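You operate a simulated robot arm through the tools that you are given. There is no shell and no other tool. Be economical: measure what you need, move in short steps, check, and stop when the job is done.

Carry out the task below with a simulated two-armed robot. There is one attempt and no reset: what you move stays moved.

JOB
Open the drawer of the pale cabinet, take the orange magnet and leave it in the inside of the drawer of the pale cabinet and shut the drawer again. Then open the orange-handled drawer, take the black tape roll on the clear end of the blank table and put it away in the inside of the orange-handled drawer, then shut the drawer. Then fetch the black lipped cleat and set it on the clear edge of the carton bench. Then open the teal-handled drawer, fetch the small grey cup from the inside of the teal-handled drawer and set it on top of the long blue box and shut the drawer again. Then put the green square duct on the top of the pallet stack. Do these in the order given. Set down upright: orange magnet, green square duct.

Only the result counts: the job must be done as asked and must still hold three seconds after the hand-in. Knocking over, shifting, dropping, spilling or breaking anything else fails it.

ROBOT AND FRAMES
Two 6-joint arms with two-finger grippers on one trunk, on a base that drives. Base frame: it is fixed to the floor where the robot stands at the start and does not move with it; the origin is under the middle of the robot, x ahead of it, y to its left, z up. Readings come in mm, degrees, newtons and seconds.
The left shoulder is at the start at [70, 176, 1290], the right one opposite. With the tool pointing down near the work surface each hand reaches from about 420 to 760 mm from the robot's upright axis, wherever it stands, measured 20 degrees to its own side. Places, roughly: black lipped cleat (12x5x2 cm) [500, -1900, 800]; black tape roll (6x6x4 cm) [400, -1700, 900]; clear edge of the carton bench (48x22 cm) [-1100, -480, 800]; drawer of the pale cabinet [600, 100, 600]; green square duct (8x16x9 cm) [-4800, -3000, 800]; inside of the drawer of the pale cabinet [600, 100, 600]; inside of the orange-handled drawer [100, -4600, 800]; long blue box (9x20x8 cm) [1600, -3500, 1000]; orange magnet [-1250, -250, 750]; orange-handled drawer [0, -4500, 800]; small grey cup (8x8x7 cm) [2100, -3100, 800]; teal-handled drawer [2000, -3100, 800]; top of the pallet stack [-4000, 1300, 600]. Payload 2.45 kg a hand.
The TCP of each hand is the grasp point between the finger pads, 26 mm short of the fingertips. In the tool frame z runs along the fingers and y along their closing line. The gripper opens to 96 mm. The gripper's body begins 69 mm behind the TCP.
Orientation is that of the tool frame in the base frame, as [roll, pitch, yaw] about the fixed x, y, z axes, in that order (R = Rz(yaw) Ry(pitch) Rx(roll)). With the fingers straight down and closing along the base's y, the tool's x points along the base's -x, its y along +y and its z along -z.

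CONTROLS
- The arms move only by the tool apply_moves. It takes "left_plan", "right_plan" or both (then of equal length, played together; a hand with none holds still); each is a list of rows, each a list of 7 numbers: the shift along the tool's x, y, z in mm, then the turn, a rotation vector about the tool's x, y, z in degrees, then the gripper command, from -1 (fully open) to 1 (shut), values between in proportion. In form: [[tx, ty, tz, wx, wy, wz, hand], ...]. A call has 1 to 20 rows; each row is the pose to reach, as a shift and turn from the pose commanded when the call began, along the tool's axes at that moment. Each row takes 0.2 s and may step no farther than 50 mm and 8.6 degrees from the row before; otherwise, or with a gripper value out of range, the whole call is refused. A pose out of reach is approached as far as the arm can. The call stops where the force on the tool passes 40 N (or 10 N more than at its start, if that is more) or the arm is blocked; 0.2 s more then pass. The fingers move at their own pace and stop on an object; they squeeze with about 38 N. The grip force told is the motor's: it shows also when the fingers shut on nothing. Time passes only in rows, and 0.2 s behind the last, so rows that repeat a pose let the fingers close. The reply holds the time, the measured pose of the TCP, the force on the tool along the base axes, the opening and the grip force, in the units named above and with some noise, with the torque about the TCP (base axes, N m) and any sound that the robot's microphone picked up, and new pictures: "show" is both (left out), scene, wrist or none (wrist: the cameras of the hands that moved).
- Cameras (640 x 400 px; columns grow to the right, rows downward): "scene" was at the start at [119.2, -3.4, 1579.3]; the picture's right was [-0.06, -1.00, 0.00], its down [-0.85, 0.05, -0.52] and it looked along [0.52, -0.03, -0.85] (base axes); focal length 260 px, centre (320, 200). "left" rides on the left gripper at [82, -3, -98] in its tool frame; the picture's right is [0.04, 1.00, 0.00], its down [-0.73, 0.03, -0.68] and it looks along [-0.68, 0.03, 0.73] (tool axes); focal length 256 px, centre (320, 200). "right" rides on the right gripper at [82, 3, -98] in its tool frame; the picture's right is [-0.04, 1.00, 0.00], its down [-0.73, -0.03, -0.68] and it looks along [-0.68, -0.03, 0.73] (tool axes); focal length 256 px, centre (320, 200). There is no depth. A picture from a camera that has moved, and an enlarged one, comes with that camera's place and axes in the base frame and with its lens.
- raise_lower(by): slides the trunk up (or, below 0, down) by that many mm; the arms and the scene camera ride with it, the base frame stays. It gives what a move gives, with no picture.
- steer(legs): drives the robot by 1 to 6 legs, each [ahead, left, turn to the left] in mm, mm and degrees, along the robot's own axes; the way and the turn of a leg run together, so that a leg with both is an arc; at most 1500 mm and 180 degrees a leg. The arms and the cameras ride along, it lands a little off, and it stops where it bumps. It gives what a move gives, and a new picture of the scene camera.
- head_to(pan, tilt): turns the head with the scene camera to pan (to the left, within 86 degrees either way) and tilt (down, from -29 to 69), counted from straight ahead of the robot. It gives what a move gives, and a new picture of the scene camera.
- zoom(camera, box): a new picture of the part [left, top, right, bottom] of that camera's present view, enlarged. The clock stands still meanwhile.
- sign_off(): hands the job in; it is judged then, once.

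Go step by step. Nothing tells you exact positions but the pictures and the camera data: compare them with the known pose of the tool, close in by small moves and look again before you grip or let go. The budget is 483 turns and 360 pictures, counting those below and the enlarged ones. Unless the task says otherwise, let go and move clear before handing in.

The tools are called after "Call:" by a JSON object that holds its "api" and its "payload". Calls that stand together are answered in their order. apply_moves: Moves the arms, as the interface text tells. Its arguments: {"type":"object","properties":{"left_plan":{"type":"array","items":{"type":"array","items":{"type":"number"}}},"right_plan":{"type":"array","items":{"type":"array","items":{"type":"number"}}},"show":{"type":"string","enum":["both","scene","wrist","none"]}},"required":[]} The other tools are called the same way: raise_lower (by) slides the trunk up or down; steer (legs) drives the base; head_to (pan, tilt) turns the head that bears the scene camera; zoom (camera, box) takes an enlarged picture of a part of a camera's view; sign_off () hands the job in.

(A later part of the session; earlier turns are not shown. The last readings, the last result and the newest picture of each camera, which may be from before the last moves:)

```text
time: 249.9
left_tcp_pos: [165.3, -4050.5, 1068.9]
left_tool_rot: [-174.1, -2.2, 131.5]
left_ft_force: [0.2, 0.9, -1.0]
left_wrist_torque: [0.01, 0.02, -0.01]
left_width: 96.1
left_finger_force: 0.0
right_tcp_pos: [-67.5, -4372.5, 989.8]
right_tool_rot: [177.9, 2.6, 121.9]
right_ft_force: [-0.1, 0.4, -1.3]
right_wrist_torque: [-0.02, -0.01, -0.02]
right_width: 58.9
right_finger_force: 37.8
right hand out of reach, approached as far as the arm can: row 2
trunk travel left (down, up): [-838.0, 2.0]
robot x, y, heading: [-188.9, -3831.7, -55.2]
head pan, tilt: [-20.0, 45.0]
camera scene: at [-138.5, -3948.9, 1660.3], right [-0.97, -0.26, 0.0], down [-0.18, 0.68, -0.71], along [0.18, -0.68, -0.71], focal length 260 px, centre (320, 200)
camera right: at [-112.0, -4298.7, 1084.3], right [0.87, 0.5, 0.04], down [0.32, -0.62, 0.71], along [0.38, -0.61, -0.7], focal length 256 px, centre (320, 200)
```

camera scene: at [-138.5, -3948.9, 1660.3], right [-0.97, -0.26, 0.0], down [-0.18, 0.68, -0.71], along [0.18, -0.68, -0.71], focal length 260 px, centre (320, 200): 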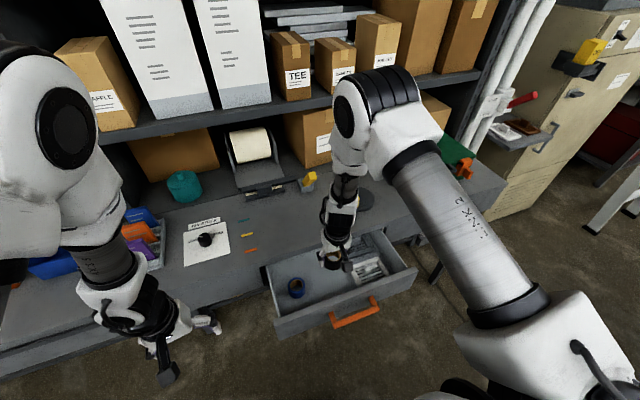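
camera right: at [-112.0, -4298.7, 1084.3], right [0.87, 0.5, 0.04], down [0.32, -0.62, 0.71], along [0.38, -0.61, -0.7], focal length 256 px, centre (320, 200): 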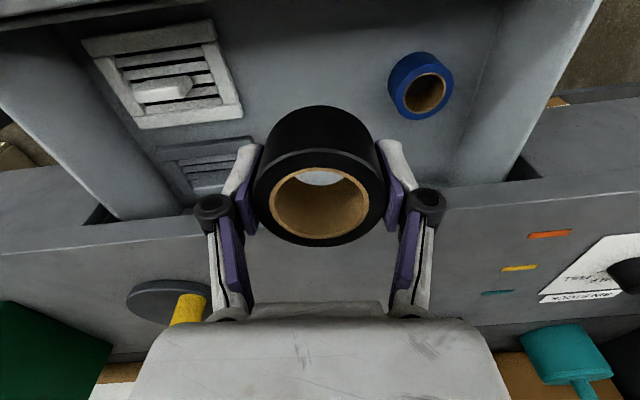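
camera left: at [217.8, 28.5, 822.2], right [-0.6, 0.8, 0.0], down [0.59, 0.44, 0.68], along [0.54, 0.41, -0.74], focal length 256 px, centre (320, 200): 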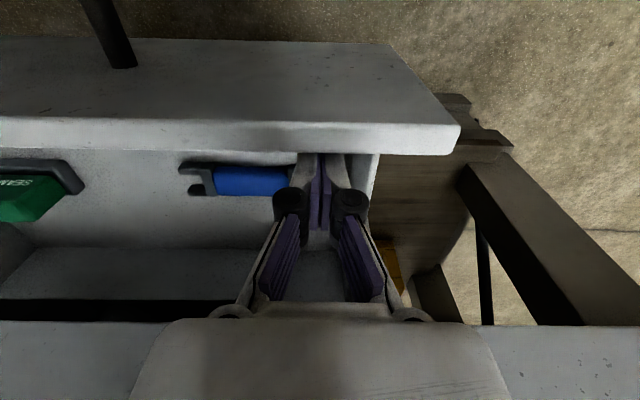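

Clear landing area between the grille and the blue roll. Lowering.

Call:
{"api": "raise_lower", "payload": {"by": -115}}

Call:
{"api": "zoom", "payload": {"camera": "right", "box": [0, 0, 640, 400]}}

```text
time: 251.4
left_tcp_pos: [165.6, -4049.3, 954.6]
left_tool_rot: [-174.1, -2.2, 131.5]
left_ft_force: [-0.2, 0.2, -0.5]
left_wrist_torque: [-0.03, 0.01, 0.01]
left_width: 96.2
left_finger_force: 0.0
right_tcp_pos: [-66.6, -4371.1, 875.5]
right_tool_rot: [177.9, 2.7, 122.0]
right_ft_force: [-0.4, -0.4, 0.2]
right_wrist_torque: [0.06, 0.01, -0.01]
right_width: 58.7
right_finger_force: 38.3
trunk travel left (down, up): [-723.0, 117.0]
robot x, y, heading: [-188.3, -3830.5, -54.9]
head pan, tilt: [-20.0, 45.0]
```

```text
1.00 times, centred on (320, 200) of right (not enlarged: the box is as wide or as high as the picture)
camera zoom: at [-111.7, -4298.2, 969.5], right [0.87, 0.5, 0.04], down [0.33, -0.62, 0.71], along [0.38, -0.61, -0.7], focal length 256 px, centre (320, 200)
```

zoom: 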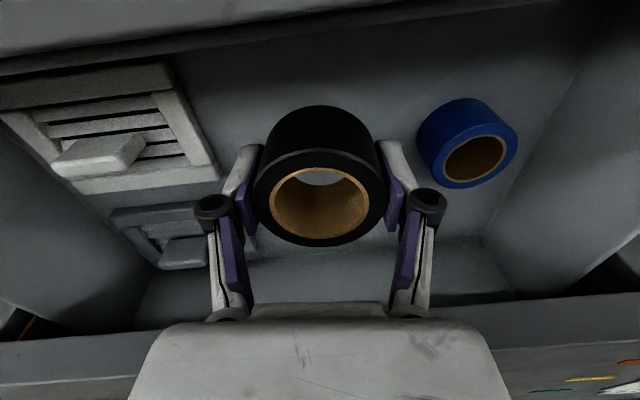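

Both sides are clear. Levelling and lowering to contact.

Call:
{"api": "apply_moves", "payload": {"right_plan": [[0, 0, 10, 1, 1.3, 0, 1], [0, 0, 20, 2, 2.6, 0, 1], [0, 0, 28, 2, 2.6, 0, 1], [0, 0, 34, 2, 2.6, 0, 1], [0, 0, 39, 2, 2.6, 0, 1], [0, 0, 44, 2, 2.6, 0, 1], [0, 0, 49, 2, 2.6, 0, 1], [0, 0, 54, 2, 2.6, 0, 1]], "show": "wrist"}}

```text
time: 253.2
left_tcp_pos: [166.8, -4048.2, 955.3]
left_tool_rot: [-174.1, -2.3, 131.5]
left_ft_force: [-0.1, 0.2, 0.1]
left_wrist_torque: [-0.01, -0.02, 0.03]
left_width: 96.1
left_finger_force: 0.0
right_tcp_pos: [-64.0, -4372.5, 821.3]
right_tool_rot: [179.3, 0.3, 122.2]
right_ft_force: [-0.2, 0.9, -0.7]
right_wrist_torque: [0.03, 0.04, 0.0]
right_width: 58.4
right_finger_force: 38.5
trunk travel left (down, up): [-723.0, 117.0]
robot x, y, heading: [-187.3, -3828.9, -55.1]
head pan, tilt: [-20.0, 45.0]
camera right: at [-105.5, -4301.8, 918.1], right [0.87, 0.5, 0.01], down [0.36, -0.64, 0.68], along [0.35, -0.59, -0.73], focal length 256 px, centre (320, 200)
```

right: 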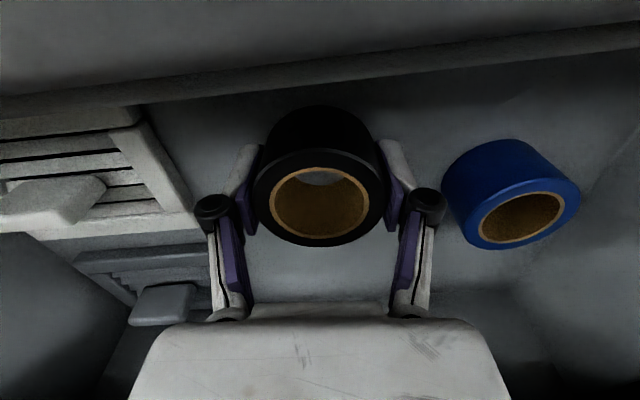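

Call:
{"api": "apply_moves", "payload": {"right_plan": [[0, 0, 4, 0, 0, 0, 1], [0, 0, 8, 0, 0, 0, 1], [0, 0, 12, 0, 0, 0, 1], [0, 0, 16, 0, 0, 0, 1], [0, 0, 20, 0, 0, 0, 1], [0, 0, 24, 0, 0, 0, 1], [0, 0, 28, 0, 0, 0, 1]], "show": "none"}}

```text
time: 254.4
left_tcp_pos: [165.3, -4047.2, 954.7]
left_tool_rot: [-174.0, -2.2, 131.4]
left_ft_force: [0.3, -0.3, -0.4]
left_wrist_torque: [-0.03, 0.03, 0.01]
left_width: 95.9
left_finger_force: 0.1
right_tcp_pos: [-63.7, -4371.1, 806.6]
right_tool_rot: [179.3, 0.5, 122.2]
right_ft_force: [-2.6, -0.7, 29.9]
right_wrist_torque: [2.22, 1.41, 0.3]
right_width: 58.4
right_finger_force: 37.7
trunk travel left (down, up): [-723.0, 117.0]
robot x, y, heading: [-190.3, -3832.0, -55.2]
head pan, tilt: [-20.0, 45.0]
stopped in row 6 (right hand): the force on the tool passed its limit at 48 N (the readings are from after the stop); the commanded pose is now the measured one
```

The contact torque suggests a hand part touched the drawer's front rim, not the floor. I'll raise, turn the hand 90° so its length lies along the drawer, and retry.

Call:
{"api": "apply_moves", "payload": {"right_plan": [[0, 0, -30, 0, 0, 0, 1], [-4, 0, -65, 0, 0, 0, 1], [-8, 0, -65, 0, 0, 8, 1], [-8, 0, -65, 0, 0, 16, 1], [-8, 0, -65, 0, 0, 24, 1], [-8, 0, -65, 0, 0, 32, 1], [-8, 0, -65, 0, 0, 40, 1], [-8, 0, -65, 0, 0, 48, 1], [-8, 0, -65, 0, 0, 56, 1], [-8, 0, -65, 0, 0, 64, 1], [-8, 0, -65, 0, 0, 72, 1], [-8, 0, -65, 0, 0, 80, 1], [-8, 0, -65, 0, 0, 87, 1]], "show": "both"}}

```text
time: 257.2
left_tcp_pos: [165.8, -4049.7, 953.1]
left_tool_rot: [-174.1, -2.3, 131.5]
left_ft_force: [-0.5, -0.5, -1.6]
left_wrist_torque: [-0.01, -0.01, -0.03]
left_width: 95.8
left_finger_force: 0.0
right_tcp_pos: [-60.2, -4378.1, 870.5]
right_tool_rot: [179.7, -0.7, 35.1]
right_ft_force: [-0.8, 1.0, -0.5]
right_wrist_torque: [-0.03, -0.01, -0.02]
right_width: 58.6
right_finger_force: 38.3
right hand out of reach, approached as far as the arm can: row 3, 4, 5, 6, 7
trunk travel left (down, up): [-723.0, 117.0]
robot x, y, heading: [-187.0, -3831.1, -55.2]
head pan, tilt: [-20.0, 45.0]
camera scene: at [-138.0, -3948.9, 1545.3], right [-0.97, -0.26, 0.0], down [-0.18, 0.68, -0.71], along [0.18, -0.68, -0.71], focal length 260 px, centre (320, 200)
camera right: at [6.7, -4333.8, 968.7], right [0.54, -0.84, 0.01], down [-0.63, -0.4, 0.67], along [-0.56, -0.37, -0.74], focal length 256 px, centre (320, 200)
```

scene: 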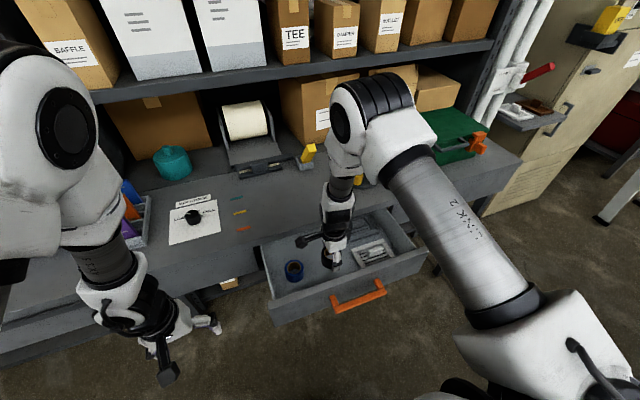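
right: 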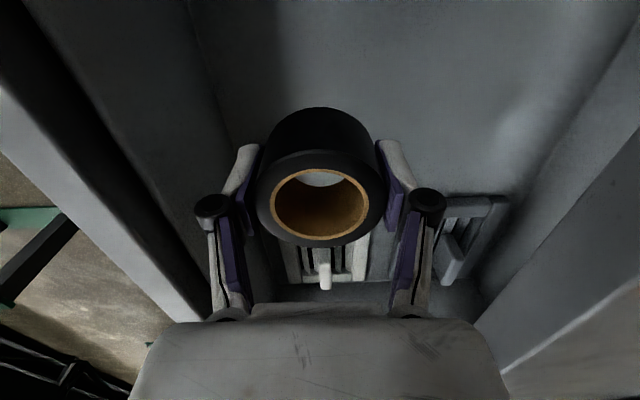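

Now lowering again to contact in this orientation.

Call:
{"api": "apply_moves", "payload": {"right_plan": [[0, 0, 15, 0, 0, 0, 1], [0, 0, 30, 0, 0, 0, 1], [0, 0, 45, 0, 0, 0, 1], [0, 0, 55, 0, 0, 0, 1], [0, 0, 60, 0, 0, 0, 1], [0, 0, 64, 0, 0, 0, 1], [0, 0, 68, 0, 0, 0, 1], [0, 0, 72, 0, 0, 0, 1], [0, 0, 76, 0, 0, 0, 1], [0, 0, 80, 0, 0, 0, 1], [0, 0, 84, 0, 0, 0, 1]], "show": "wrist"}}

```text
time: 259.0
left_tcp_pos: [165.4, -4047.9, 955.2]
left_tool_rot: [-173.9, -2.1, 131.5]
left_ft_force: [0.6, -0.1, 0.0]
left_wrist_torque: [0.01, 0.01, 0.01]
left_width: 96.0
left_finger_force: 0.1
right_tcp_pos: [-56.7, -4381.6, 803.6]
right_tool_rot: [179.0, -0.5, 35.2]
right_ft_force: [-1.8, -2.3, 32.7]
right_wrist_torque: [0.62, 0.95, 0.07]
right_width: 58.7
right_finger_force: 38.6
trunk travel left (down, up): [-723.0, 117.0]
robot x, y, heading: [-183.8, -3831.6, -55.0]
head pan, tilt: [-20.0, 45.0]
stopped in row 8 (right hand): the force on the tool passed its limit at 46 N (the readings are from after the stop); the commanded pose is now the measured one
camera right: at [9.7, -4335.8, 902.5], right [0.55, -0.84, 0.02], down [-0.63, -0.4, 0.67], along [-0.56, -0.38, -0.74], focal length 256 px, centre (320, 200)
```

right: 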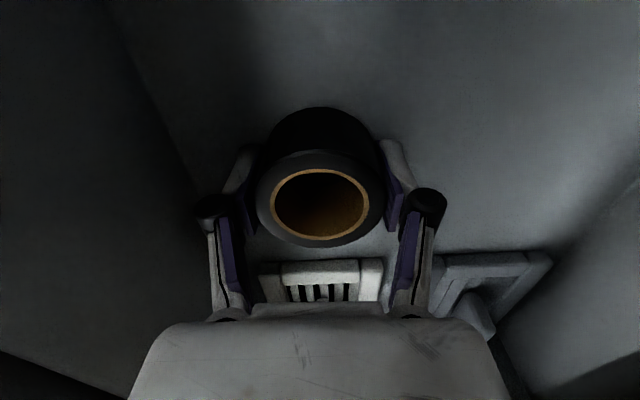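

That's floor contact. Releasing and lifting out.

Call:
{"api": "apply_moves", "payload": {"right_plan": [[0, 0, -1, 0, 0, 0, -0.4], [0, 0, -1, 0, 0, 0, -0.5], [0, 0, -1, 0, 0, 0, -0.5], [0, 0, -20, 0, 0, 0, -0.5], [0, 0, -50, 0, 0, 0, -0.5], [0, 0, -90, 0, 0, 0, -0.5]], "show": "wrist"}}

```text
time: 260.4
left_tcp_pos: [164.8, -4047.9, 955.5]
left_tool_rot: [-174.0, -2.2, 131.5]
left_ft_force: [0.2, -0.9, -0.2]
left_wrist_torque: [-0.03, -0.02, 0.0]
left_width: 96.0
left_finger_force: 0.1
right_tcp_pos: [-60.8, -4379.1, 890.8]
right_tool_rot: [179.2, -0.7, 35.2]
right_ft_force: [0.6, -0.3, 0.5]
right_wrist_torque: [-0.03, 0.0, -0.01]
right_width: 71.8
right_finger_force: 0.0
trunk travel left (down, up): [-723.0, 117.0]
robot x, y, heading: [-189.7, -3829.8, -55.1]
head pan, tilt: [-20.0, 45.0]
camera right: at [7.4, -4333.6, 989.6], right [0.54, -0.84, 0.01], down [-0.63, -0.4, 0.67], along [-0.56, -0.37, -0.74], focal length 256 px, centre (320, 200)
```

right: 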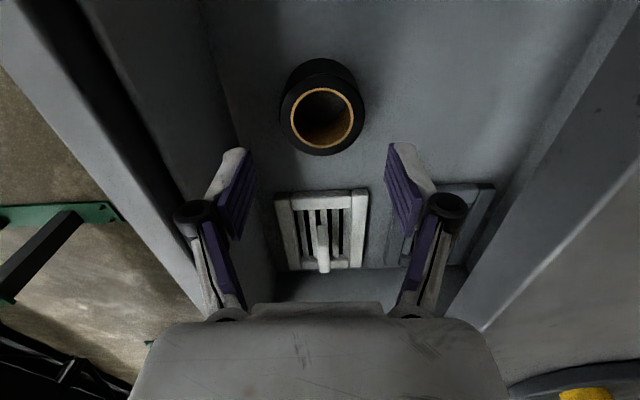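

The tape stands in the drawer. Raising, backing off, and tilting the closed fingers forward to push the drawer shut.

Call:
{"api": "raise_lower", "payload": {"by": 115}}

Call:
{"api": "steer", "payload": {"legs": [[-210, 0, 0]]}}

Call:
{"api": "apply_moves", "payload": {"right_plan": [[0, 0, 0, -8, 0, 0, 1], [0, 0, 0, -16, 0, 0, 1], [0, 0, 0, -24, 0, 0, 1], [0, 0, 0, -32, 0, 0, 1], [0, 0, 0, -40, 0, 0, 1], [0, 0, 0, -48, 0, 0, 1]], "show": "both"}}

```text
time: 261.9
left_tcp_pos: [164.3, -4050.0, 1069.2]
left_tool_rot: [-174.1, -2.2, 131.5]
left_ft_force: [0.4, -0.3, -0.8]
left_wrist_torque: [-0.03, -0.02, 0.0]
left_width: 96.0
left_finger_force: 0.0
right_tcp_pos: [-58.9, -4379.4, 1004.4]
right_tool_rot: [179.4, -0.7, 35.3]
right_ft_force: [-0.1, -0.4, 0.0]
right_wrist_torque: [-0.03, -0.02, -0.01]
right_width: 72.1
right_finger_force: 0.0
trunk travel left (down, up): [-838.0, 2.0]
robot x, y, heading: [-183.4, -3832.8, -54.9]
head pan, tilt: [-20.0, 45.0]
```

```text
time: 263.5
left_tcp_pos: [48.3, -3882.6, 1068.3]
left_tool_rot: [-174.1, -2.3, 131.5]
left_ft_force: [0.8, -0.2, 0.2]
left_wrist_torque: [0.02, 0.03, 0.01]
left_width: 96.0
left_finger_force: 0.1
right_tcp_pos: [-174.9, -4211.7, 1003.5]
right_tool_rot: [179.5, -0.7, 35.4]
right_ft_force: [-0.2, -0.9, 0.2]
right_wrist_torque: [-0.01, 0.02, 0.03]
right_width: 71.9
right_finger_force: 0.1
trunk travel left (down, up): [-838.0, 2.0]
robot x, y, heading: [-305.4, -3663.7, -55.1]
head pan, tilt: [-20.0, 45.0]
camera scene: at [-254.2, -3782.1, 1659.9], right [-0.97, -0.26, 0.0], down [-0.18, 0.68, -0.71], along [0.18, -0.68, -0.71], focal length 260 px, centre (320, 200)
```

scene: 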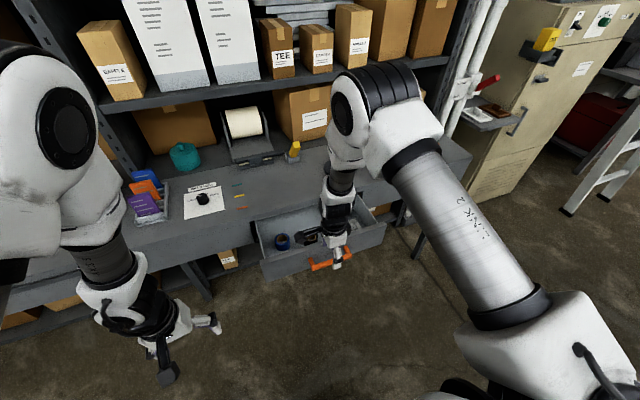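

```text
time: 264.9
left_tcp_pos: [46.3, -3880.7, 1069.4]
left_tool_rot: [-174.1, -2.2, 131.6]
left_ft_force: [0.6, 0.6, -0.3]
left_wrist_torque: [-0.03, -0.02, 0.01]
left_width: 95.9
left_finger_force: 0.0
right_tcp_pos: [-177.9, -4209.5, 1004.8]
right_tool_rot: [131.2, -0.6, 35.4]
right_ft_force: [1.0, -1.1, -0.4]
right_wrist_torque: [-0.01, -0.03, 0.0]
right_width: 0.2
right_finger_force: 28.3
right hand out of reach, approached as far as the arm can: row 1, 2
trunk travel left (down, up): [-838.0, 2.0]
robot x, y, heading: [-306.0, -3658.3, -54.8]
head pan, tilt: [-20.0, 45.0]
camera scene: at [-256.6, -3778.8, 1660.4], right [-0.97, -0.26, 0.0], down [-0.18, 0.68, -0.71], along [0.18, -0.68, -0.71], focal length 260 px, centre (320, 200)
camera right: at [-152.3, -4103.8, 1073.2], right [0.34, -0.56, 0.75], down [-0.91, 0.0, 0.42], along [-0.24, -0.83, -0.51], focal length 256 px, centre (320, 200)
```

scene: 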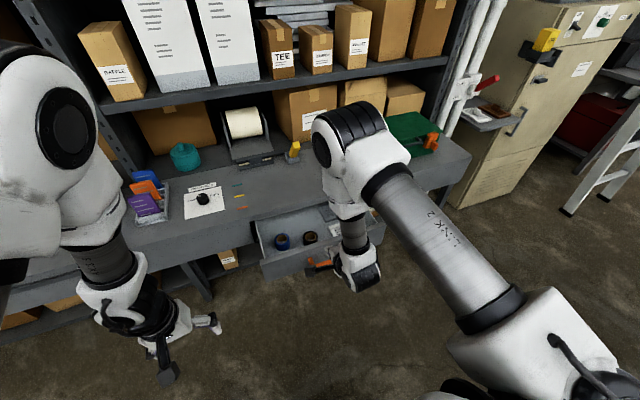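
right: 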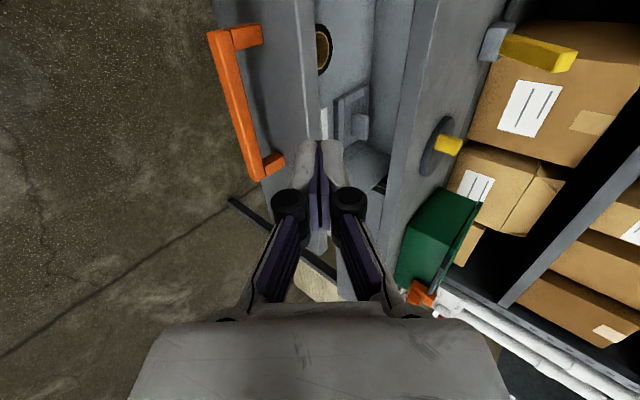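

Lowering so the tip is between handle top (~847) and rim (~885).

Call:
{"api": "raise_lower", "payload": {"by": -121}}

Call:
{"api": "steer", "payload": {"legs": [[70, 0, 0]]}}

Call:
{"api": "zoom", "payload": {"camera": "right", "box": [0, 0, 640, 400]}}

```text
time: 266.4
left_tcp_pos: [46.8, -3879.8, 947.0]
left_tool_rot: [-174.0, -2.2, 131.6]
left_ft_force: [-0.3, -0.3, -0.5]
left_wrist_torque: [-0.03, 0.0, 0.01]
left_width: 95.9
left_finger_force: 0.1
right_tcp_pos: [-177.2, -4209.9, 884.1]
right_tool_rot: [131.4, -0.7, 35.4]
right_ft_force: [-0.4, 0.1, 0.4]
right_wrist_torque: [-0.01, 0.02, 0.01]
right_width: 0.1
right_finger_force: 28.3
trunk travel left (down, up): [-717.0, 123.0]
robot x, y, heading: [-306.9, -3658.3, -55.0]
head pan, tilt: [-20.0, 45.0]
```

```text
time: 267.4
left_tcp_pos: [86.3, -3935.3, 948.5]
left_tool_rot: [-174.0, -2.0, 131.5]
left_ft_force: [-0.5, 0.4, 0.7]
left_wrist_torque: [0.02, 0.03, -0.01]
left_width: 96.2
left_finger_force: 0.0
right_tcp_pos: [-137.4, -4266.2, 884.8]
right_tool_rot: [131.2, -0.7, 35.4]
right_ft_force: [0.8, 0.0, -1.2]
right_wrist_torque: [-0.01, 0.02, 0.0]
right_width: 0.2
right_finger_force: 28.6
trunk travel left (down, up): [-717.0, 123.0]
robot x, y, heading: [-268.3, -3717.5, -54.8]
head pan, tilt: [-20.0, 45.0]
camera scene: at [-217.7, -3834.2, 1539.5], right [-0.97, -0.26, 0.0], down [-0.18, 0.68, -0.71], along [0.18, -0.68, -0.71], focal length 260 px, centre (320, 200)
```

scene: 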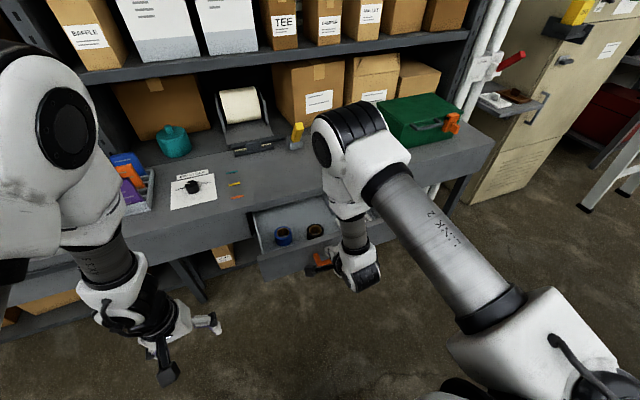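

```text
1.00 times, centred on (320, 200) of right (not enlarged: the box is as wide or as high as the picture)
camera zoom: at [-113.2, -4159.7, 952.6], right [0.34, -0.57, 0.75], down [-0.91, 0.0, 0.42], along [-0.24, -0.82, -0.51], focal length 256 px, centre (320, 200)
```

zoom: 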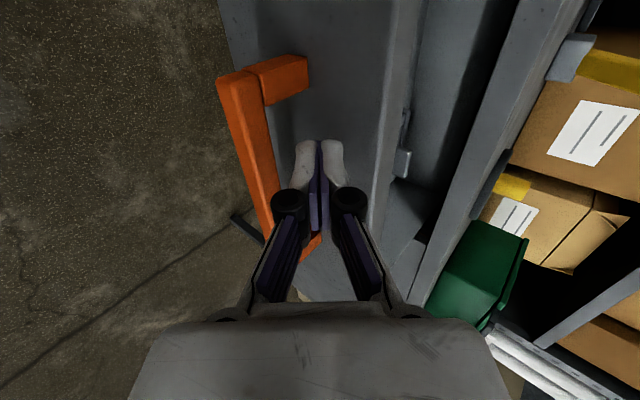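

The tip is between handle and rim. Driving forward to push the drawer in.

Call:
{"api": "steer", "payload": {"legs": [[195, 0, 0]]}}

Call:
{"api": "zoom", "payload": {"camera": "right", "box": [0, 0, 640, 400]}}

```text
time: 269.0
left_tcp_pos: [196.2, -4094.7, 949.6]
left_tool_rot: [-173.9, -2.1, 131.4]
left_ft_force: [-1.0, -0.1, 0.5]
left_wrist_torque: [0.03, 0.01, 0.01]
left_width: 95.9
left_finger_force: 0.1
right_tcp_pos: [-31.1, -4424.6, 884.1]
right_tool_rot: [131.2, -0.7, 35.1]
right_ft_force: [-0.5, 0.2, 0.4]
right_wrist_torque: [0.0, 0.01, 0.0]
right_width: 0.0
right_finger_force: 28.4
trunk travel left (down, up): [-717.0, 123.0]
robot x, y, heading: [-160.3, -3872.9, -55.2]
head pan, tilt: [-20.0, 45.0]
camera scene: at [-107.8, -3993.3, 1539.4], right [-0.97, -0.25, 0.0], down [-0.18, 0.68, -0.71], along [0.18, -0.68, -0.71], focal length 260 px, centre (320, 200)
```

scene: 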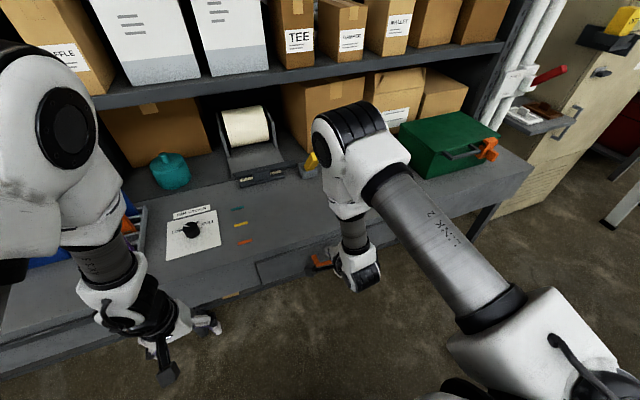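

```text
1.00 times, centred on (320, 200) of right (not enlarged: the box is as wide or as high as the picture)
camera zoom: at [-5.1, -4319.4, 952.6], right [0.34, -0.57, 0.75], down [-0.91, 0.01, 0.42], along [-0.24, -0.82, -0.51], focal length 256 px, centre (320, 200)
```

zoom: 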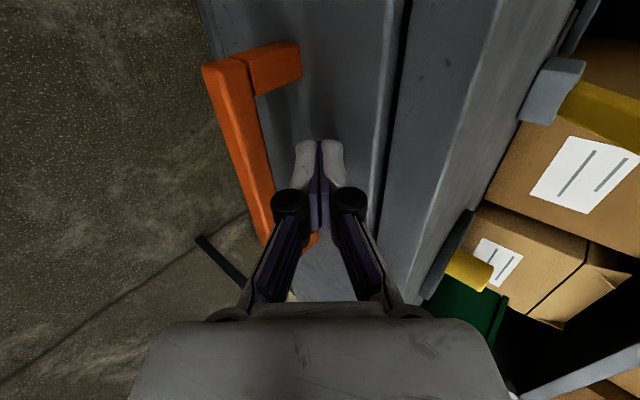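

Nearly closed; finishing with the force-limited arm.

Call:
{"api": "apply_moves", "payload": {"right_plan": [[0, 4, 4.5, 0, 0, 0, 1], [0, 8, 9, 0, 0, 0, 1], [0, 12, 13.4, 0, 0, 0, 1], [0, 16, 17.8, 0, 0, 0, 1], [0, 20, 22.3, 0, 0, 0, 1], [0, 24, 26.8, 0, 0, 0, 1], [0, 28, 31.2, 0, 0, 0, 1]], "show": "both"}}

```text
time: 270.1
left_tcp_pos: [193.7, -4094.7, 949.1]
left_tool_rot: [-174.0, -2.0, 131.1]
left_ft_force: [-0.3, 0.2, -0.9]
left_wrist_torque: [0.01, 0.0, -0.01]
left_width: 96.2
left_finger_force: 0.0
right_tcp_pos: [-22.1, -4438.1, 881.2]
right_tool_rot: [132.4, -0.5, 35.0]
right_ft_force: [-14.4, 17.8, 12.7]
right_wrist_torque: [0.0, -0.17, 0.22]
right_width: 0.2
right_finger_force: 28.6
trunk travel left (down, up): [-717.0, 123.0]
robot x, y, heading: [-158.6, -3872.3, -55.2]
head pan, tilt: [-20.0, 45.0]
stopped in row 5 (right hand): the force on the tool passed its limit at 44 N (the readings are from after the stop); the commanded pose is now the measured one
camera scene: at [-109.4, -3990.1, 1540.0], right [-0.97, -0.25, 0.0], down [-0.18, 0.68, -0.71], along [0.18, -0.69, -0.71], focal length 260 px, centre (320, 200)
camera right: at [3.8, -4334.0, 950.9], right [0.35, -0.58, 0.74], down [-0.9, 0.0, 0.43], along [-0.25, -0.82, -0.52], focal length 256 px, centre (320, 200)
```

scene: 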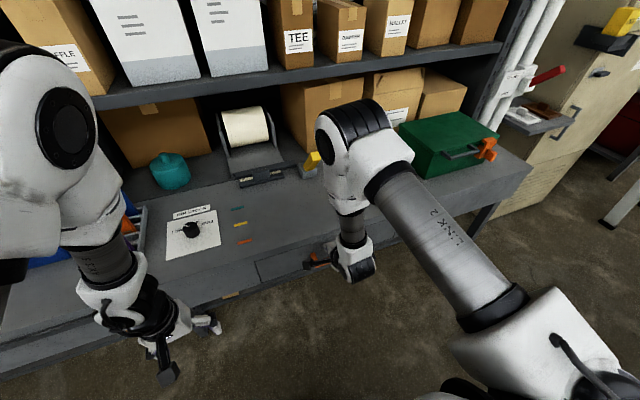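
right: 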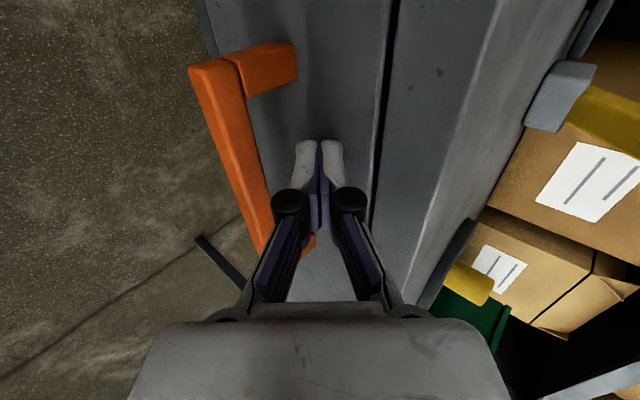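

The orange drawer is shut. Backing off, un-tilting the hand, and heading for the black cleat (≈[479, -1924]).

Call:
{"api": "steer", "payload": {"legs": [[-430, 0, 0]]}}

Call:
{"api": "raise_lower", "payload": {"by": 120}}

Call:
{"api": "apply_moves", "payload": {"right_plan": [[0, 0, 0, 8, 0, 0, 1], [0, 0, 0, 16, 0, 0, 1], [0, 0, 0, 24, 0, 0, 1], [0, 0, 0, 32, 0, 0, 1], [0, 0, 0, 40, 0, 0, 0], [0, 0, 0, 47.7, 0, 0, -1]], "show": "none"}}

Call:
{"api": "steer", "payload": {"legs": [[0, 1100, 0], [0, 1100, 0], [0, 0, -90], [0, -560, 0]]}}

Call:
{"api": "zoom", "payload": {"camera": "right", "box": [0, 0, 640, 400]}}

```text
time: 272.6
left_tcp_pos: [-42.4, -3750.9, 947.6]
left_tool_rot: [-174.0, -2.2, 131.3]
left_ft_force: [1.2, 0.5, 0.2]
left_wrist_torque: [0.01, -0.03, 0.01]
left_width: 95.9
left_finger_force: 0.1
right_tcp_pos: [-257.5, -4096.9, 880.1]
right_tool_rot: [132.1, -0.6, 35.0]
right_ft_force: [0.2, 0.1, 0.3]
right_wrist_torque: [0.01, 0.01, 0.0]
right_width: 0.1
right_finger_force: 28.1
trunk travel left (down, up): [-717.0, 123.0]
robot x, y, heading: [-395.9, -3528.1, -55.4]
head pan, tilt: [-20.0, 45.0]
camera scene: at [-345.7, -3648.9, 1539.2], right [-0.97, -0.25, 0.0], down [-0.18, 0.68, -0.71], along [0.18, -0.68, -0.71], focal length 260 px, centre (320, 200)
```

scene: 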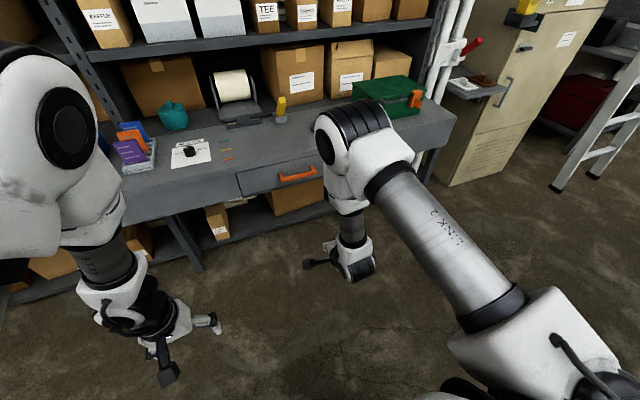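

```text
time: 274.1
left_tcp_pos: [-42.8, -3750.7, 1067.9]
left_tool_rot: [-174.1, -2.2, 131.3]
left_ft_force: [0.1, -0.3, -0.8]
left_wrist_torque: [0.03, -0.01, -0.04]
left_width: 95.9
left_finger_force: 0.1
right_tcp_pos: [-258.4, -4096.2, 999.3]
right_tool_rot: [132.1, -0.7, 35.0]
right_ft_force: [-0.1, 0.4, 0.3]
right_wrist_torque: [-0.02, 0.02, 0.0]
right_width: 0.0
right_finger_force: 28.3
trunk travel left (down, up): [-837.0, 3.0]
robot x, y, heading: [-396.7, -3529.6, -55.6]
head pan, tilt: [-20.0, 45.0]
```

```text
time: 275.5
left_tcp_pos: [-42.5, -3751.6, 1067.6]
left_tool_rot: [-174.0, -2.1, 131.2]
left_ft_force: [-0.5, -0.1, 0.5]
left_wrist_torque: [0.01, 0.0, -0.02]
left_width: 96.1
left_finger_force: 0.1
right_tcp_pos: [-276.1, -4111.8, 998.2]
right_tool_rot: [174.0, 4.9, 34.0]
right_ft_force: [0.2, -0.9, 0.8]
right_wrist_torque: [0.0, 0.01, -0.04]
right_width: 95.9
right_finger_force: 0.0
right hand out of reach, approached as far as the arm can: row 5, 6
trunk travel left (down, up): [-837.0, 3.0]
robot x, y, heading: [-396.0, -3526.8, -55.7]
head pan, tilt: [-20.0, 45.0]
```

```text
time: 293.2
left_tcp_pos: [942.3, -2192.1, 1068.3]
left_tool_rot: [-174.0, -2.1, 37.8]
left_ft_force: [0.1, 0.6, 0.2]
left_wrist_torque: [0.0, -0.01, -0.02]
left_width: 95.8
left_finger_force: 0.0
right_tcp_pos: [598.6, -1938.2, 998.6]
right_tool_rot: [173.8, 5.0, -59.3]
right_ft_force: [0.9, -0.1, 0.2]
right_wrist_torque: [0.0, 0.04, 0.03]
right_width: 95.8
right_finger_force: 0.0
trunk travel left (down, up): [-837.0, 3.0]
robot x, y, heading: [1185.3, -1851.9, -148.9]
head pan, tilt: [-20.0, 45.0]
camera scene: at [1063.2, -1895.0, 1659.3], right [-0.19, 0.98, 0.0], down [0.69, 0.14, -0.71], along [-0.69, -0.14, -0.71], focal length 260 px, centre (320, 200)
```

scene: 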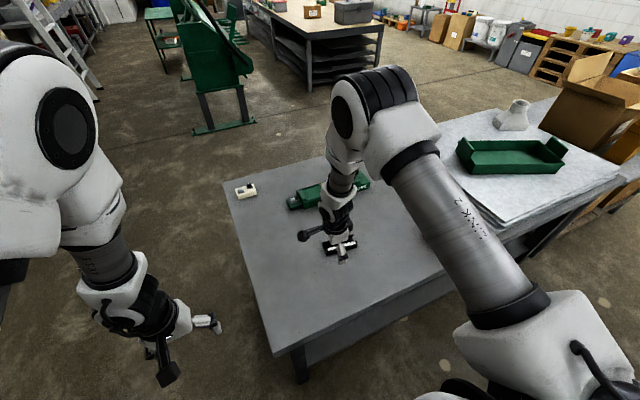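

```text
1.00 times, centred on (320, 200) of right (not enlarged: the box is as wide or as high as the picture)
camera zoom: at [650.7, -2012.4, 1088.9], right [-0.87, -0.48, 0.11], down [-0.26, 0.63, 0.73], along [-0.42, 0.61, -0.67], focal length 256 px, centre (320, 200)
```

zoom: 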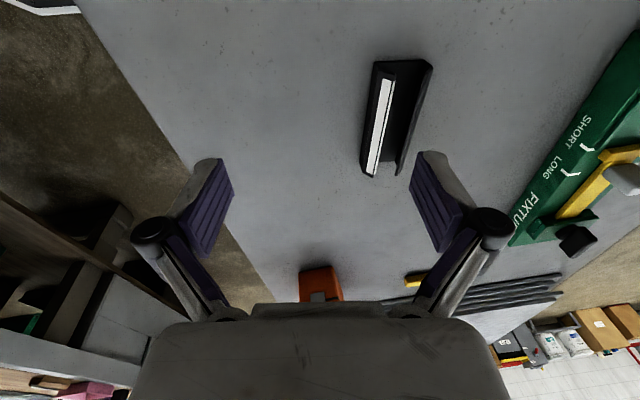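

The cleat (a U-channel) is seen; correcting heading and moving closer.

Call:
{"api": "steer", "payload": {"legs": [[0, 0, 4], [100, -110, 0]]}}

Call:
{"api": "apply_moves", "payload": {"right_plan": [[0, 0, 0, 3, 2.5, 0, -1], [0, 0, 10, 6, 5, 0, -1]], "show": "wrist"}}

```text
time: 295.0
left_tcp_pos: [818.6, -2176.0, 1068.8]
left_tool_rot: [-173.9, -2.1, 41.4]
left_ft_force: [0.7, 0.5, 0.2]
left_wrist_torque: [0.03, 0.02, -0.02]
left_width: 95.8
left_finger_force: 0.0
right_tcp_pos: [459.4, -1945.5, 1001.0]
right_tool_rot: [173.8, 5.1, -55.8]
right_ft_force: [1.2, -0.6, -0.4]
right_wrist_torque: [0.01, 0.04, -0.01]
right_width: 96.0
right_finger_force: 0.1
trunk travel left (down, up): [-837.0, 3.0]
robot x, y, heading: [1036.4, -1825.3, -145.0]
head pan, tilt: [-20.0, 45.0]
camera scene: at [921.4, -1871.8, 1659.6], right [-0.26, 0.97, 0.0], down [0.68, 0.18, -0.71], along [-0.69, -0.18, -0.71], focal length 260 px, centre (320, 200)
```

scene: 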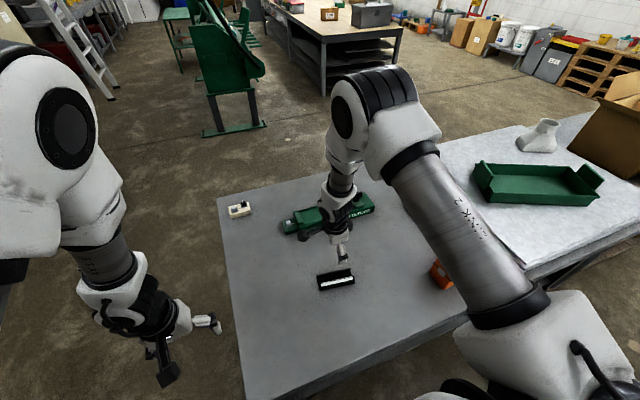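

```text
time: 295.6
left_tcp_pos: [816.0, -2176.3, 1069.6]
left_tool_rot: [-174.2, -2.3, 41.4]
left_ft_force: [0.1, 0.3, 1.2]
left_wrist_torque: [0.01, 0.05, -0.04]
left_width: 96.2
left_finger_force: 0.0
right_tcp_pos: [454.9, -1945.2, 988.7]
right_tool_rot: [180.0, 0.0, -55.3]
right_ft_force: [0.4, 0.4, 0.3]
right_wrist_torque: [-0.03, -0.05, 0.02]
right_width: 96.1
right_finger_force: 0.1
trunk travel left (down, up): [-837.0, 3.0]
robot x, y, heading: [1035.1, -1820.5, -145.1]
head pan, tilt: [-20.0, 45.0]
camera right: at [498.7, -2014.1, 1086.7], right [-0.85, -0.53, 0.0], down [-0.39, 0.62, 0.68], along [-0.36, 0.57, -0.74], focal length 256 px, centre (320, 200)
```

right: 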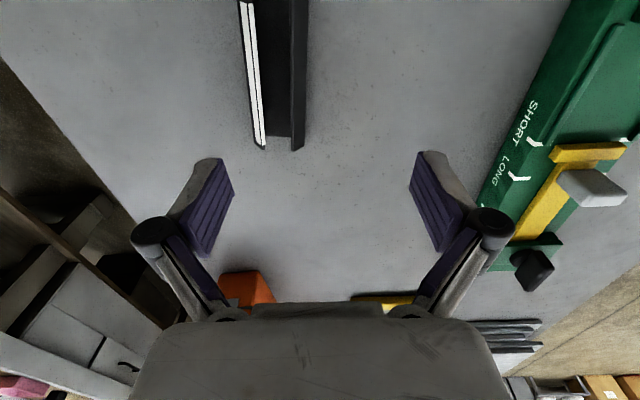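

Cleat centre is 40 mm nearer along the closing axis; moving over it and lowering to look again.

Call:
{"api": "apply_moves", "payload": {"right_plan": [[2, -20, 20, 0, 0, 1.3, -1], [5, -40, 40, 0, 0, 2.6, -1], [5, -40, 75, 0, 0, 2.6, -1]], "show": "wrist"}}

```text
time: 296.4
left_tcp_pos: [815.1, -2175.4, 1067.7]
left_tool_rot: [-174.1, -2.3, 41.4]
left_ft_force: [0.1, -0.2, 0.4]
left_wrist_torque: [0.0, -0.03, -0.01]
left_width: 95.9
left_finger_force: 0.1
right_tcp_pos: [489.9, -1926.9, 911.3]
right_tool_rot: [-180.0, -0.1, -58.0]
right_ft_force: [0.5, 1.1, 0.0]
right_wrist_torque: [-0.05, 0.03, 0.0]
right_width: 95.8
right_finger_force: 0.1
trunk travel left (down, up): [-837.0, 3.0]
robot x, y, heading: [1039.3, -1818.6, -145.3]
head pan, tilt: [-20.0, 45.0]
camera right: at [530.9, -1997.2, 1010.1], right [-0.87, -0.5, 0.0], down [-0.36, 0.64, 0.68], along [-0.34, 0.59, -0.74], focal length 256 px, centre (320, 200)
```

right: 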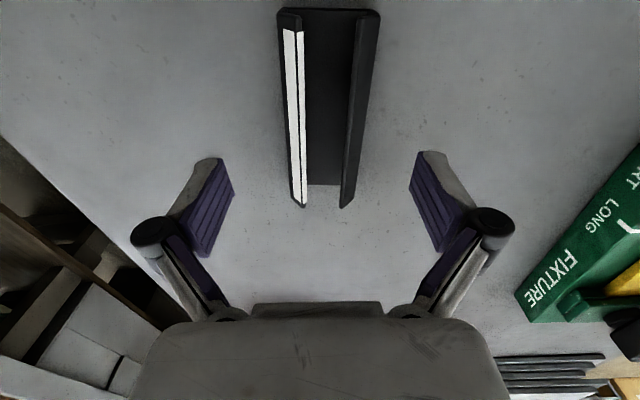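

Well centred and aligned. Lowering with the trunk and closing.

Call:
{"api": "raise_lower", "payload": {"by": -47}}

Call:
{"api": "apply_moves", "payload": {"right_plan": [[0, 0, 0, 0, 0, 0, -0.4], [0, 0, 0, 0, 0, 0, 0.2], [0, 0, 0, 0, 0, 0, 1], [0, 0, 0, 0, 0, 0, 1]], "show": "wrist"}}

```text
time: 297.3
left_tcp_pos: [817.0, -2175.7, 1021.5]
left_tool_rot: [-174.1, -2.2, 41.4]
left_ft_force: [0.2, -0.6, 0.0]
left_wrist_torque: [-0.01, -0.01, -0.03]
left_width: 96.2
left_finger_force: 0.0
right_tcp_pos: [492.5, -1925.8, 866.3]
right_tool_rot: [179.9, -0.1, -58.1]
right_ft_force: [-0.1, -0.3, -0.2]
right_wrist_torque: [0.0, 0.01, 0.01]
right_width: 96.1
right_finger_force: 0.0
trunk travel left (down, up): [-790.0, 50.0]
robot x, y, heading: [1035.1, -1821.5, -145.2]
head pan, tilt: [-20.0, 45.0]
```

```text
time: 298.3
left_tcp_pos: [817.0, -2175.2, 1020.8]
left_tool_rot: [-173.9, -2.2, 41.4]
left_ft_force: [0.7, 0.4, -0.1]
left_wrist_torque: [-0.02, 0.01, 0.02]
left_width: 96.2
left_finger_force: 0.1
right_tcp_pos: [492.2, -1926.3, 867.0]
right_tool_rot: [179.9, -0.1, -58.0]
right_ft_force: [-0.9, 0.6, 9.7]
right_wrist_torque: [0.12, -0.21, 0.16]
right_width: 49.2
right_finger_force: 38.8
trunk travel left (down, up): [-790.0, 50.0]
robot x, y, heading: [1037.9, -1821.5, -145.1]
head pan, tilt: [-20.0, 45.0]
camera right: at [532.7, -1997.1, 964.8], right [-0.87, -0.5, 0.0], down [-0.36, 0.64, 0.68], along [-0.34, 0.59, -0.73], focal length 256 px, centre (320, 200)
```

right: 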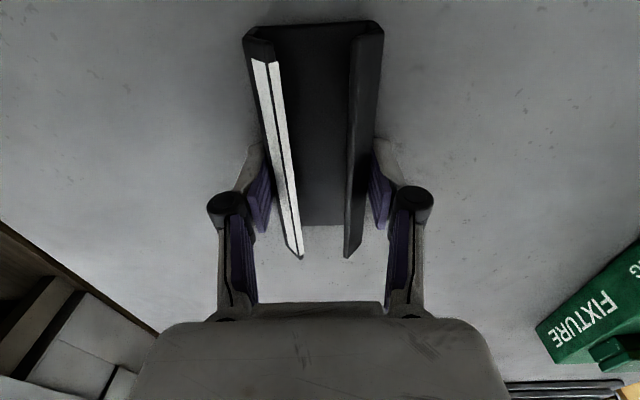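

Cleat gripped (49 mm). Lifting and driving around the shelf end to the far side of the carton bench.

Call:
{"api": "raise_lower", "payload": {"by": 49}}

Call:
{"api": "apply_moves", "payload": {"right_plan": [[0, 0, -40, 0, 0, 0, 1], [0, 0, -80, 0, 0, 0, 1]], "show": "wrist"}}

Call:
{"api": "steer", "payload": {"legs": [[-80, 0, 0], [0, 640, 0], [1000, 0, 0], [800, 0, 0], [0, 0, 180]]}}

```text
time: 299.2
left_tcp_pos: [815.8, -2176.5, 1070.5]
left_tool_rot: [-174.0, -2.2, 41.4]
left_ft_force: [-0.2, -0.3, 1.0]
left_wrist_torque: [0.06, 0.01, 0.03]
left_width: 96.0
left_finger_force: 0.0
right_tcp_pos: [492.0, -1926.6, 913.7]
right_tool_rot: [180.0, -0.1, -58.0]
right_ft_force: [-0.3, 0.0, -0.6]
right_wrist_torque: [0.04, 0.0, 0.03]
right_width: 49.6
right_finger_force: 38.0
trunk travel left (down, up): [-839.0, 1.0]
robot x, y, heading: [1035.9, -1818.5, -145.1]
head pan, tilt: [-20.0, 45.0]
```

```text
time: 299.8
left_tcp_pos: [818.3, -2175.9, 1071.1]
left_tool_rot: [-174.0, -2.1, 41.3]
left_ft_force: [0.8, -0.1, -0.1]
left_wrist_torque: [0.0, 0.04, -0.01]
left_width: 96.0
left_finger_force: 0.1
right_tcp_pos: [492.7, -1924.7, 995.0]
right_tool_rot: [179.9, -0.2, -58.1]
right_ft_force: [-0.3, 0.1, -1.2]
right_wrist_torque: [-0.02, 0.02, -0.05]
right_width: 49.6
right_finger_force: 38.1
trunk travel left (down, up): [-839.0, 1.0]
robot x, y, heading: [1036.3, -1821.4, -145.2]
head pan, tilt: [-20.0, 45.0]
camera right: at [533.9, -1995.5, 1093.4], right [-0.87, -0.49, 0.0], down [-0.36, 0.64, 0.68], along [-0.34, 0.59, -0.73], focal length 256 px, centre (320, 200)
```

right: 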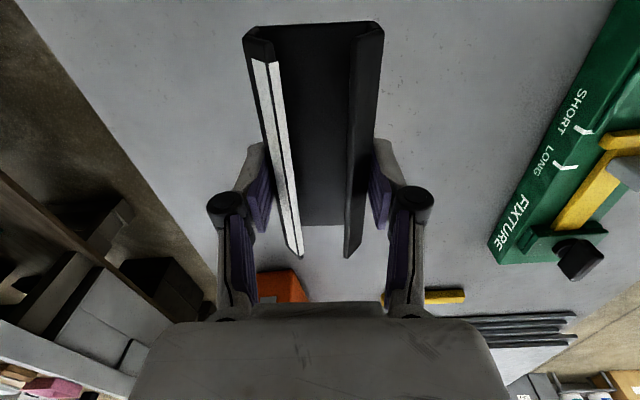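

```text
time: 320.3
left_tcp_pos: [169.6, -2973.5, 1070.7]
left_tool_rot: [-174.0, -2.1, -131.3]
left_ft_force: [0.3, 0.0, 0.1]
left_wrist_torque: [-0.04, 0.01, -0.02]
left_width: 96.1
left_finger_force: 0.1
right_tcp_pos: [523.4, -3179.2, 993.9]
right_tool_rot: [179.9, -0.2, 129.2]
right_ft_force: [0.6, -0.7, -1.1]
right_wrist_torque: [0.01, 0.03, 0.0]
right_width: 49.6
right_finger_force: 38.1
trunk travel left (down, up): [-839.0, 1.0]
robot x, y, heading: [-4.3, -3351.2, 42.2]
head pan, tilt: [-20.0, 45.0]
camera scene: at [109.4, -3286.6, 1661.3], right [0.38, -0.93, 0.0], down [-0.66, -0.27, -0.71], along [0.66, 0.27, -0.71], focal length 260 px, centre (320, 200)
```

scene: 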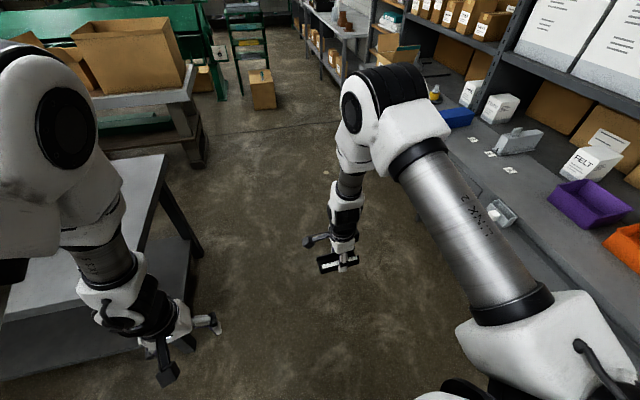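

Correcting heading and driving along the back side toward the carton bench.

Call:
{"api": "steer", "payload": {"legs": [[0, 0, -7.2], [0, 1450, 0]]}}

Call:
{"api": "head_to", "payload": {"pan": 50, "tilt": 30}}

```text
time: 328.2
left_tcp_pos: [-612.9, -1794.8, 1070.1]
left_tool_rot: [-174.0, -2.2, -138.9]
left_ft_force: [-0.5, -0.1, -0.1]
left_wrist_torque: [-0.01, -0.01, 0.0]
left_width: 96.1
left_finger_force: 0.0
right_tcp_pos: [-290.6, -2045.2, 994.3]
right_tool_rot: [179.9, -0.1, 121.6]
right_ft_force: [0.2, -0.2, -0.1]
right_wrist_torque: [-0.02, 0.02, -0.02]
right_width: 49.7
right_finger_force: 38.3
trunk travel left (down, up): [-839.0, 1.0]
robot x, y, heading: [-834.9, -2146.6, 34.2]
head pan, tilt: [-20.0, 45.0]
camera scene: at [-715.0, -2096.8, 1661.3], right [0.25, -0.97, 0.0], down [-0.69, -0.18, -0.71], along [0.68, 0.18, -0.71], focal length 260 px, centre (320, 200)
```

scene: 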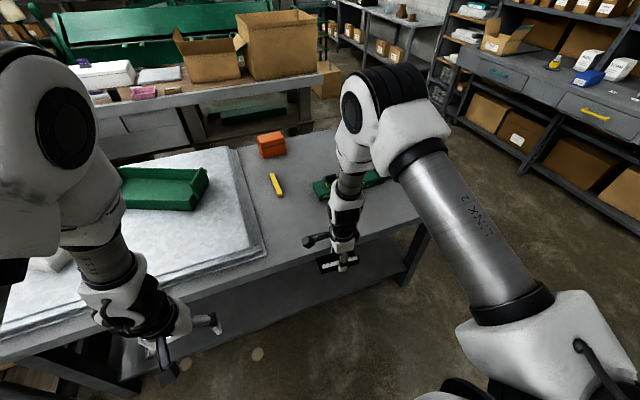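

```text
time: 329.6
left_tcp_pos: [-614.3, -1793.3, 1069.8]
left_tool_rot: [-174.0, -2.2, -138.9]
left_ft_force: [0.2, -0.8, -0.3]
left_wrist_torque: [-0.04, 0.03, 0.01]
left_width: 95.9
left_finger_force: 0.2
right_tcp_pos: [-290.5, -2046.6, 994.7]
right_tool_rot: [179.9, -0.1, 121.7]
right_ft_force: [0.1, 0.6, -0.7]
right_wrist_torque: [0.02, 0.02, -0.03]
right_width: 49.7
right_finger_force: 38.1
trunk travel left (down, up): [-839.0, 1.0]
robot x, y, heading: [-837.1, -2145.6, 34.6]
head pan, tilt: [50.0, 30.0]
camera scene: at [-785.3, -2026.6, 1683.9], right [1.0, -0.1, 0.0], down [-0.05, -0.5, -0.87], along [0.08, 0.86, -0.5], focal length 260 px, centre (320, 200)
```

scene: 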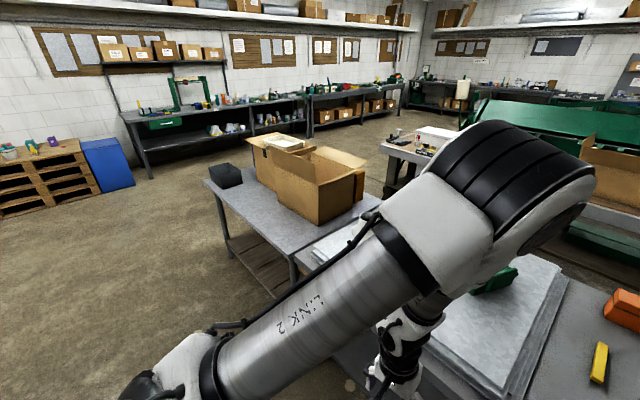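

Call:
{"api": "steer", "payload": {"legs": [[0, 1400, 0.4], [0, 260, 0]]}}

Call:
{"api": "head_to", "payload": {"pan": -15, "tilt": 45}}

```text
time: 337.9
left_tcp_pos: [-1548.4, -452.4, 1070.1]
left_tool_rot: [-174.1, -2.3, -138.1]
left_ft_force: [0.0, 0.5, 0.7]
left_wrist_torque: [0.0, 0.0, 0.01]
left_width: 96.1
left_finger_force: 0.1
right_tcp_pos: [-1222.0, -699.3, 993.4]
right_tool_rot: [-180.0, -0.2, 122.4]
right_ft_force: [-0.3, -0.1, -0.9]
right_wrist_torque: [-0.02, 0.01, -0.02]
right_width: 49.5
right_finger_force: 38.4
trunk travel left (down, up): [-839.0, 1.0]
robot x, y, heading: [-1767.9, -809.5, 35.1]
head pan, tilt: [50.0, 30.0]
camera scene: at [-1716.8, -688.0, 1684.0], right [1.0, -0.08, 0.0], down [-0.04, -0.5, -0.87], along [0.07, 0.86, -0.5], focal length 260 px, centre (320, 200)
```

scene: 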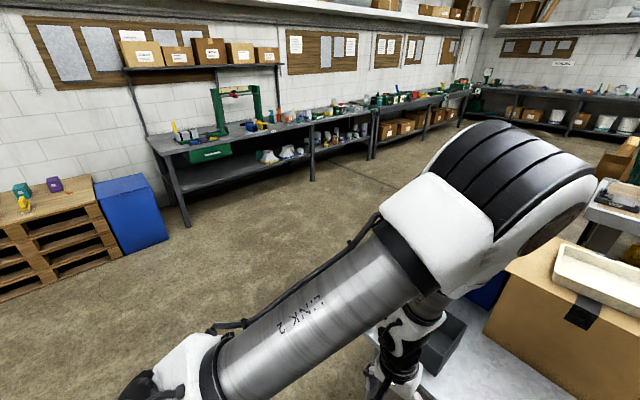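

```text
time: 339.3
left_tcp_pos: [-1549.3, -451.6, 1069.9]
left_tool_rot: [-174.0, -2.2, -138.1]
left_ft_force: [0.1, 0.0, 0.7]
left_wrist_torque: [0.01, 0.02, 0.01]
left_width: 95.9
left_finger_force: 0.1
right_tcp_pos: [-1222.7, -698.7, 994.4]
right_tool_rot: [179.9, -0.1, 122.4]
right_ft_force: [-0.7, -0.5, -0.2]
right_wrist_torque: [0.01, 0.0, 0.0]
right_width: 49.8
right_finger_force: 38.2
trunk travel left (down, up): [-839.0, 1.0]
robot x, y, heading: [-1765.4, -803.8, 35.4]
head pan, tilt: [-15.0, 45.0]
camera scene: at [-1649.4, -747.9, 1661.3], right [0.35, -0.94, 0.0], down [-0.66, -0.25, -0.71], along [0.66, 0.25, -0.71], focal length 260 px, centre (320, 200)
```

scene: 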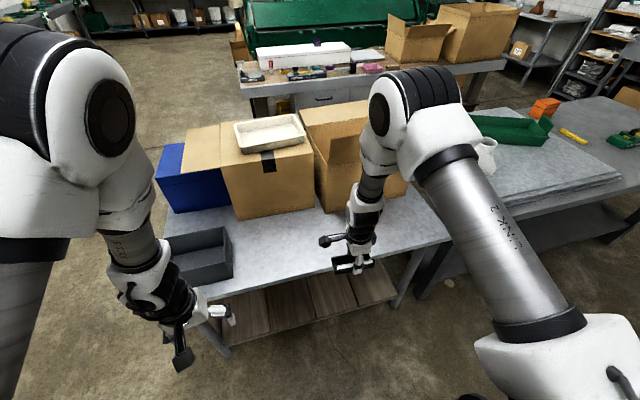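

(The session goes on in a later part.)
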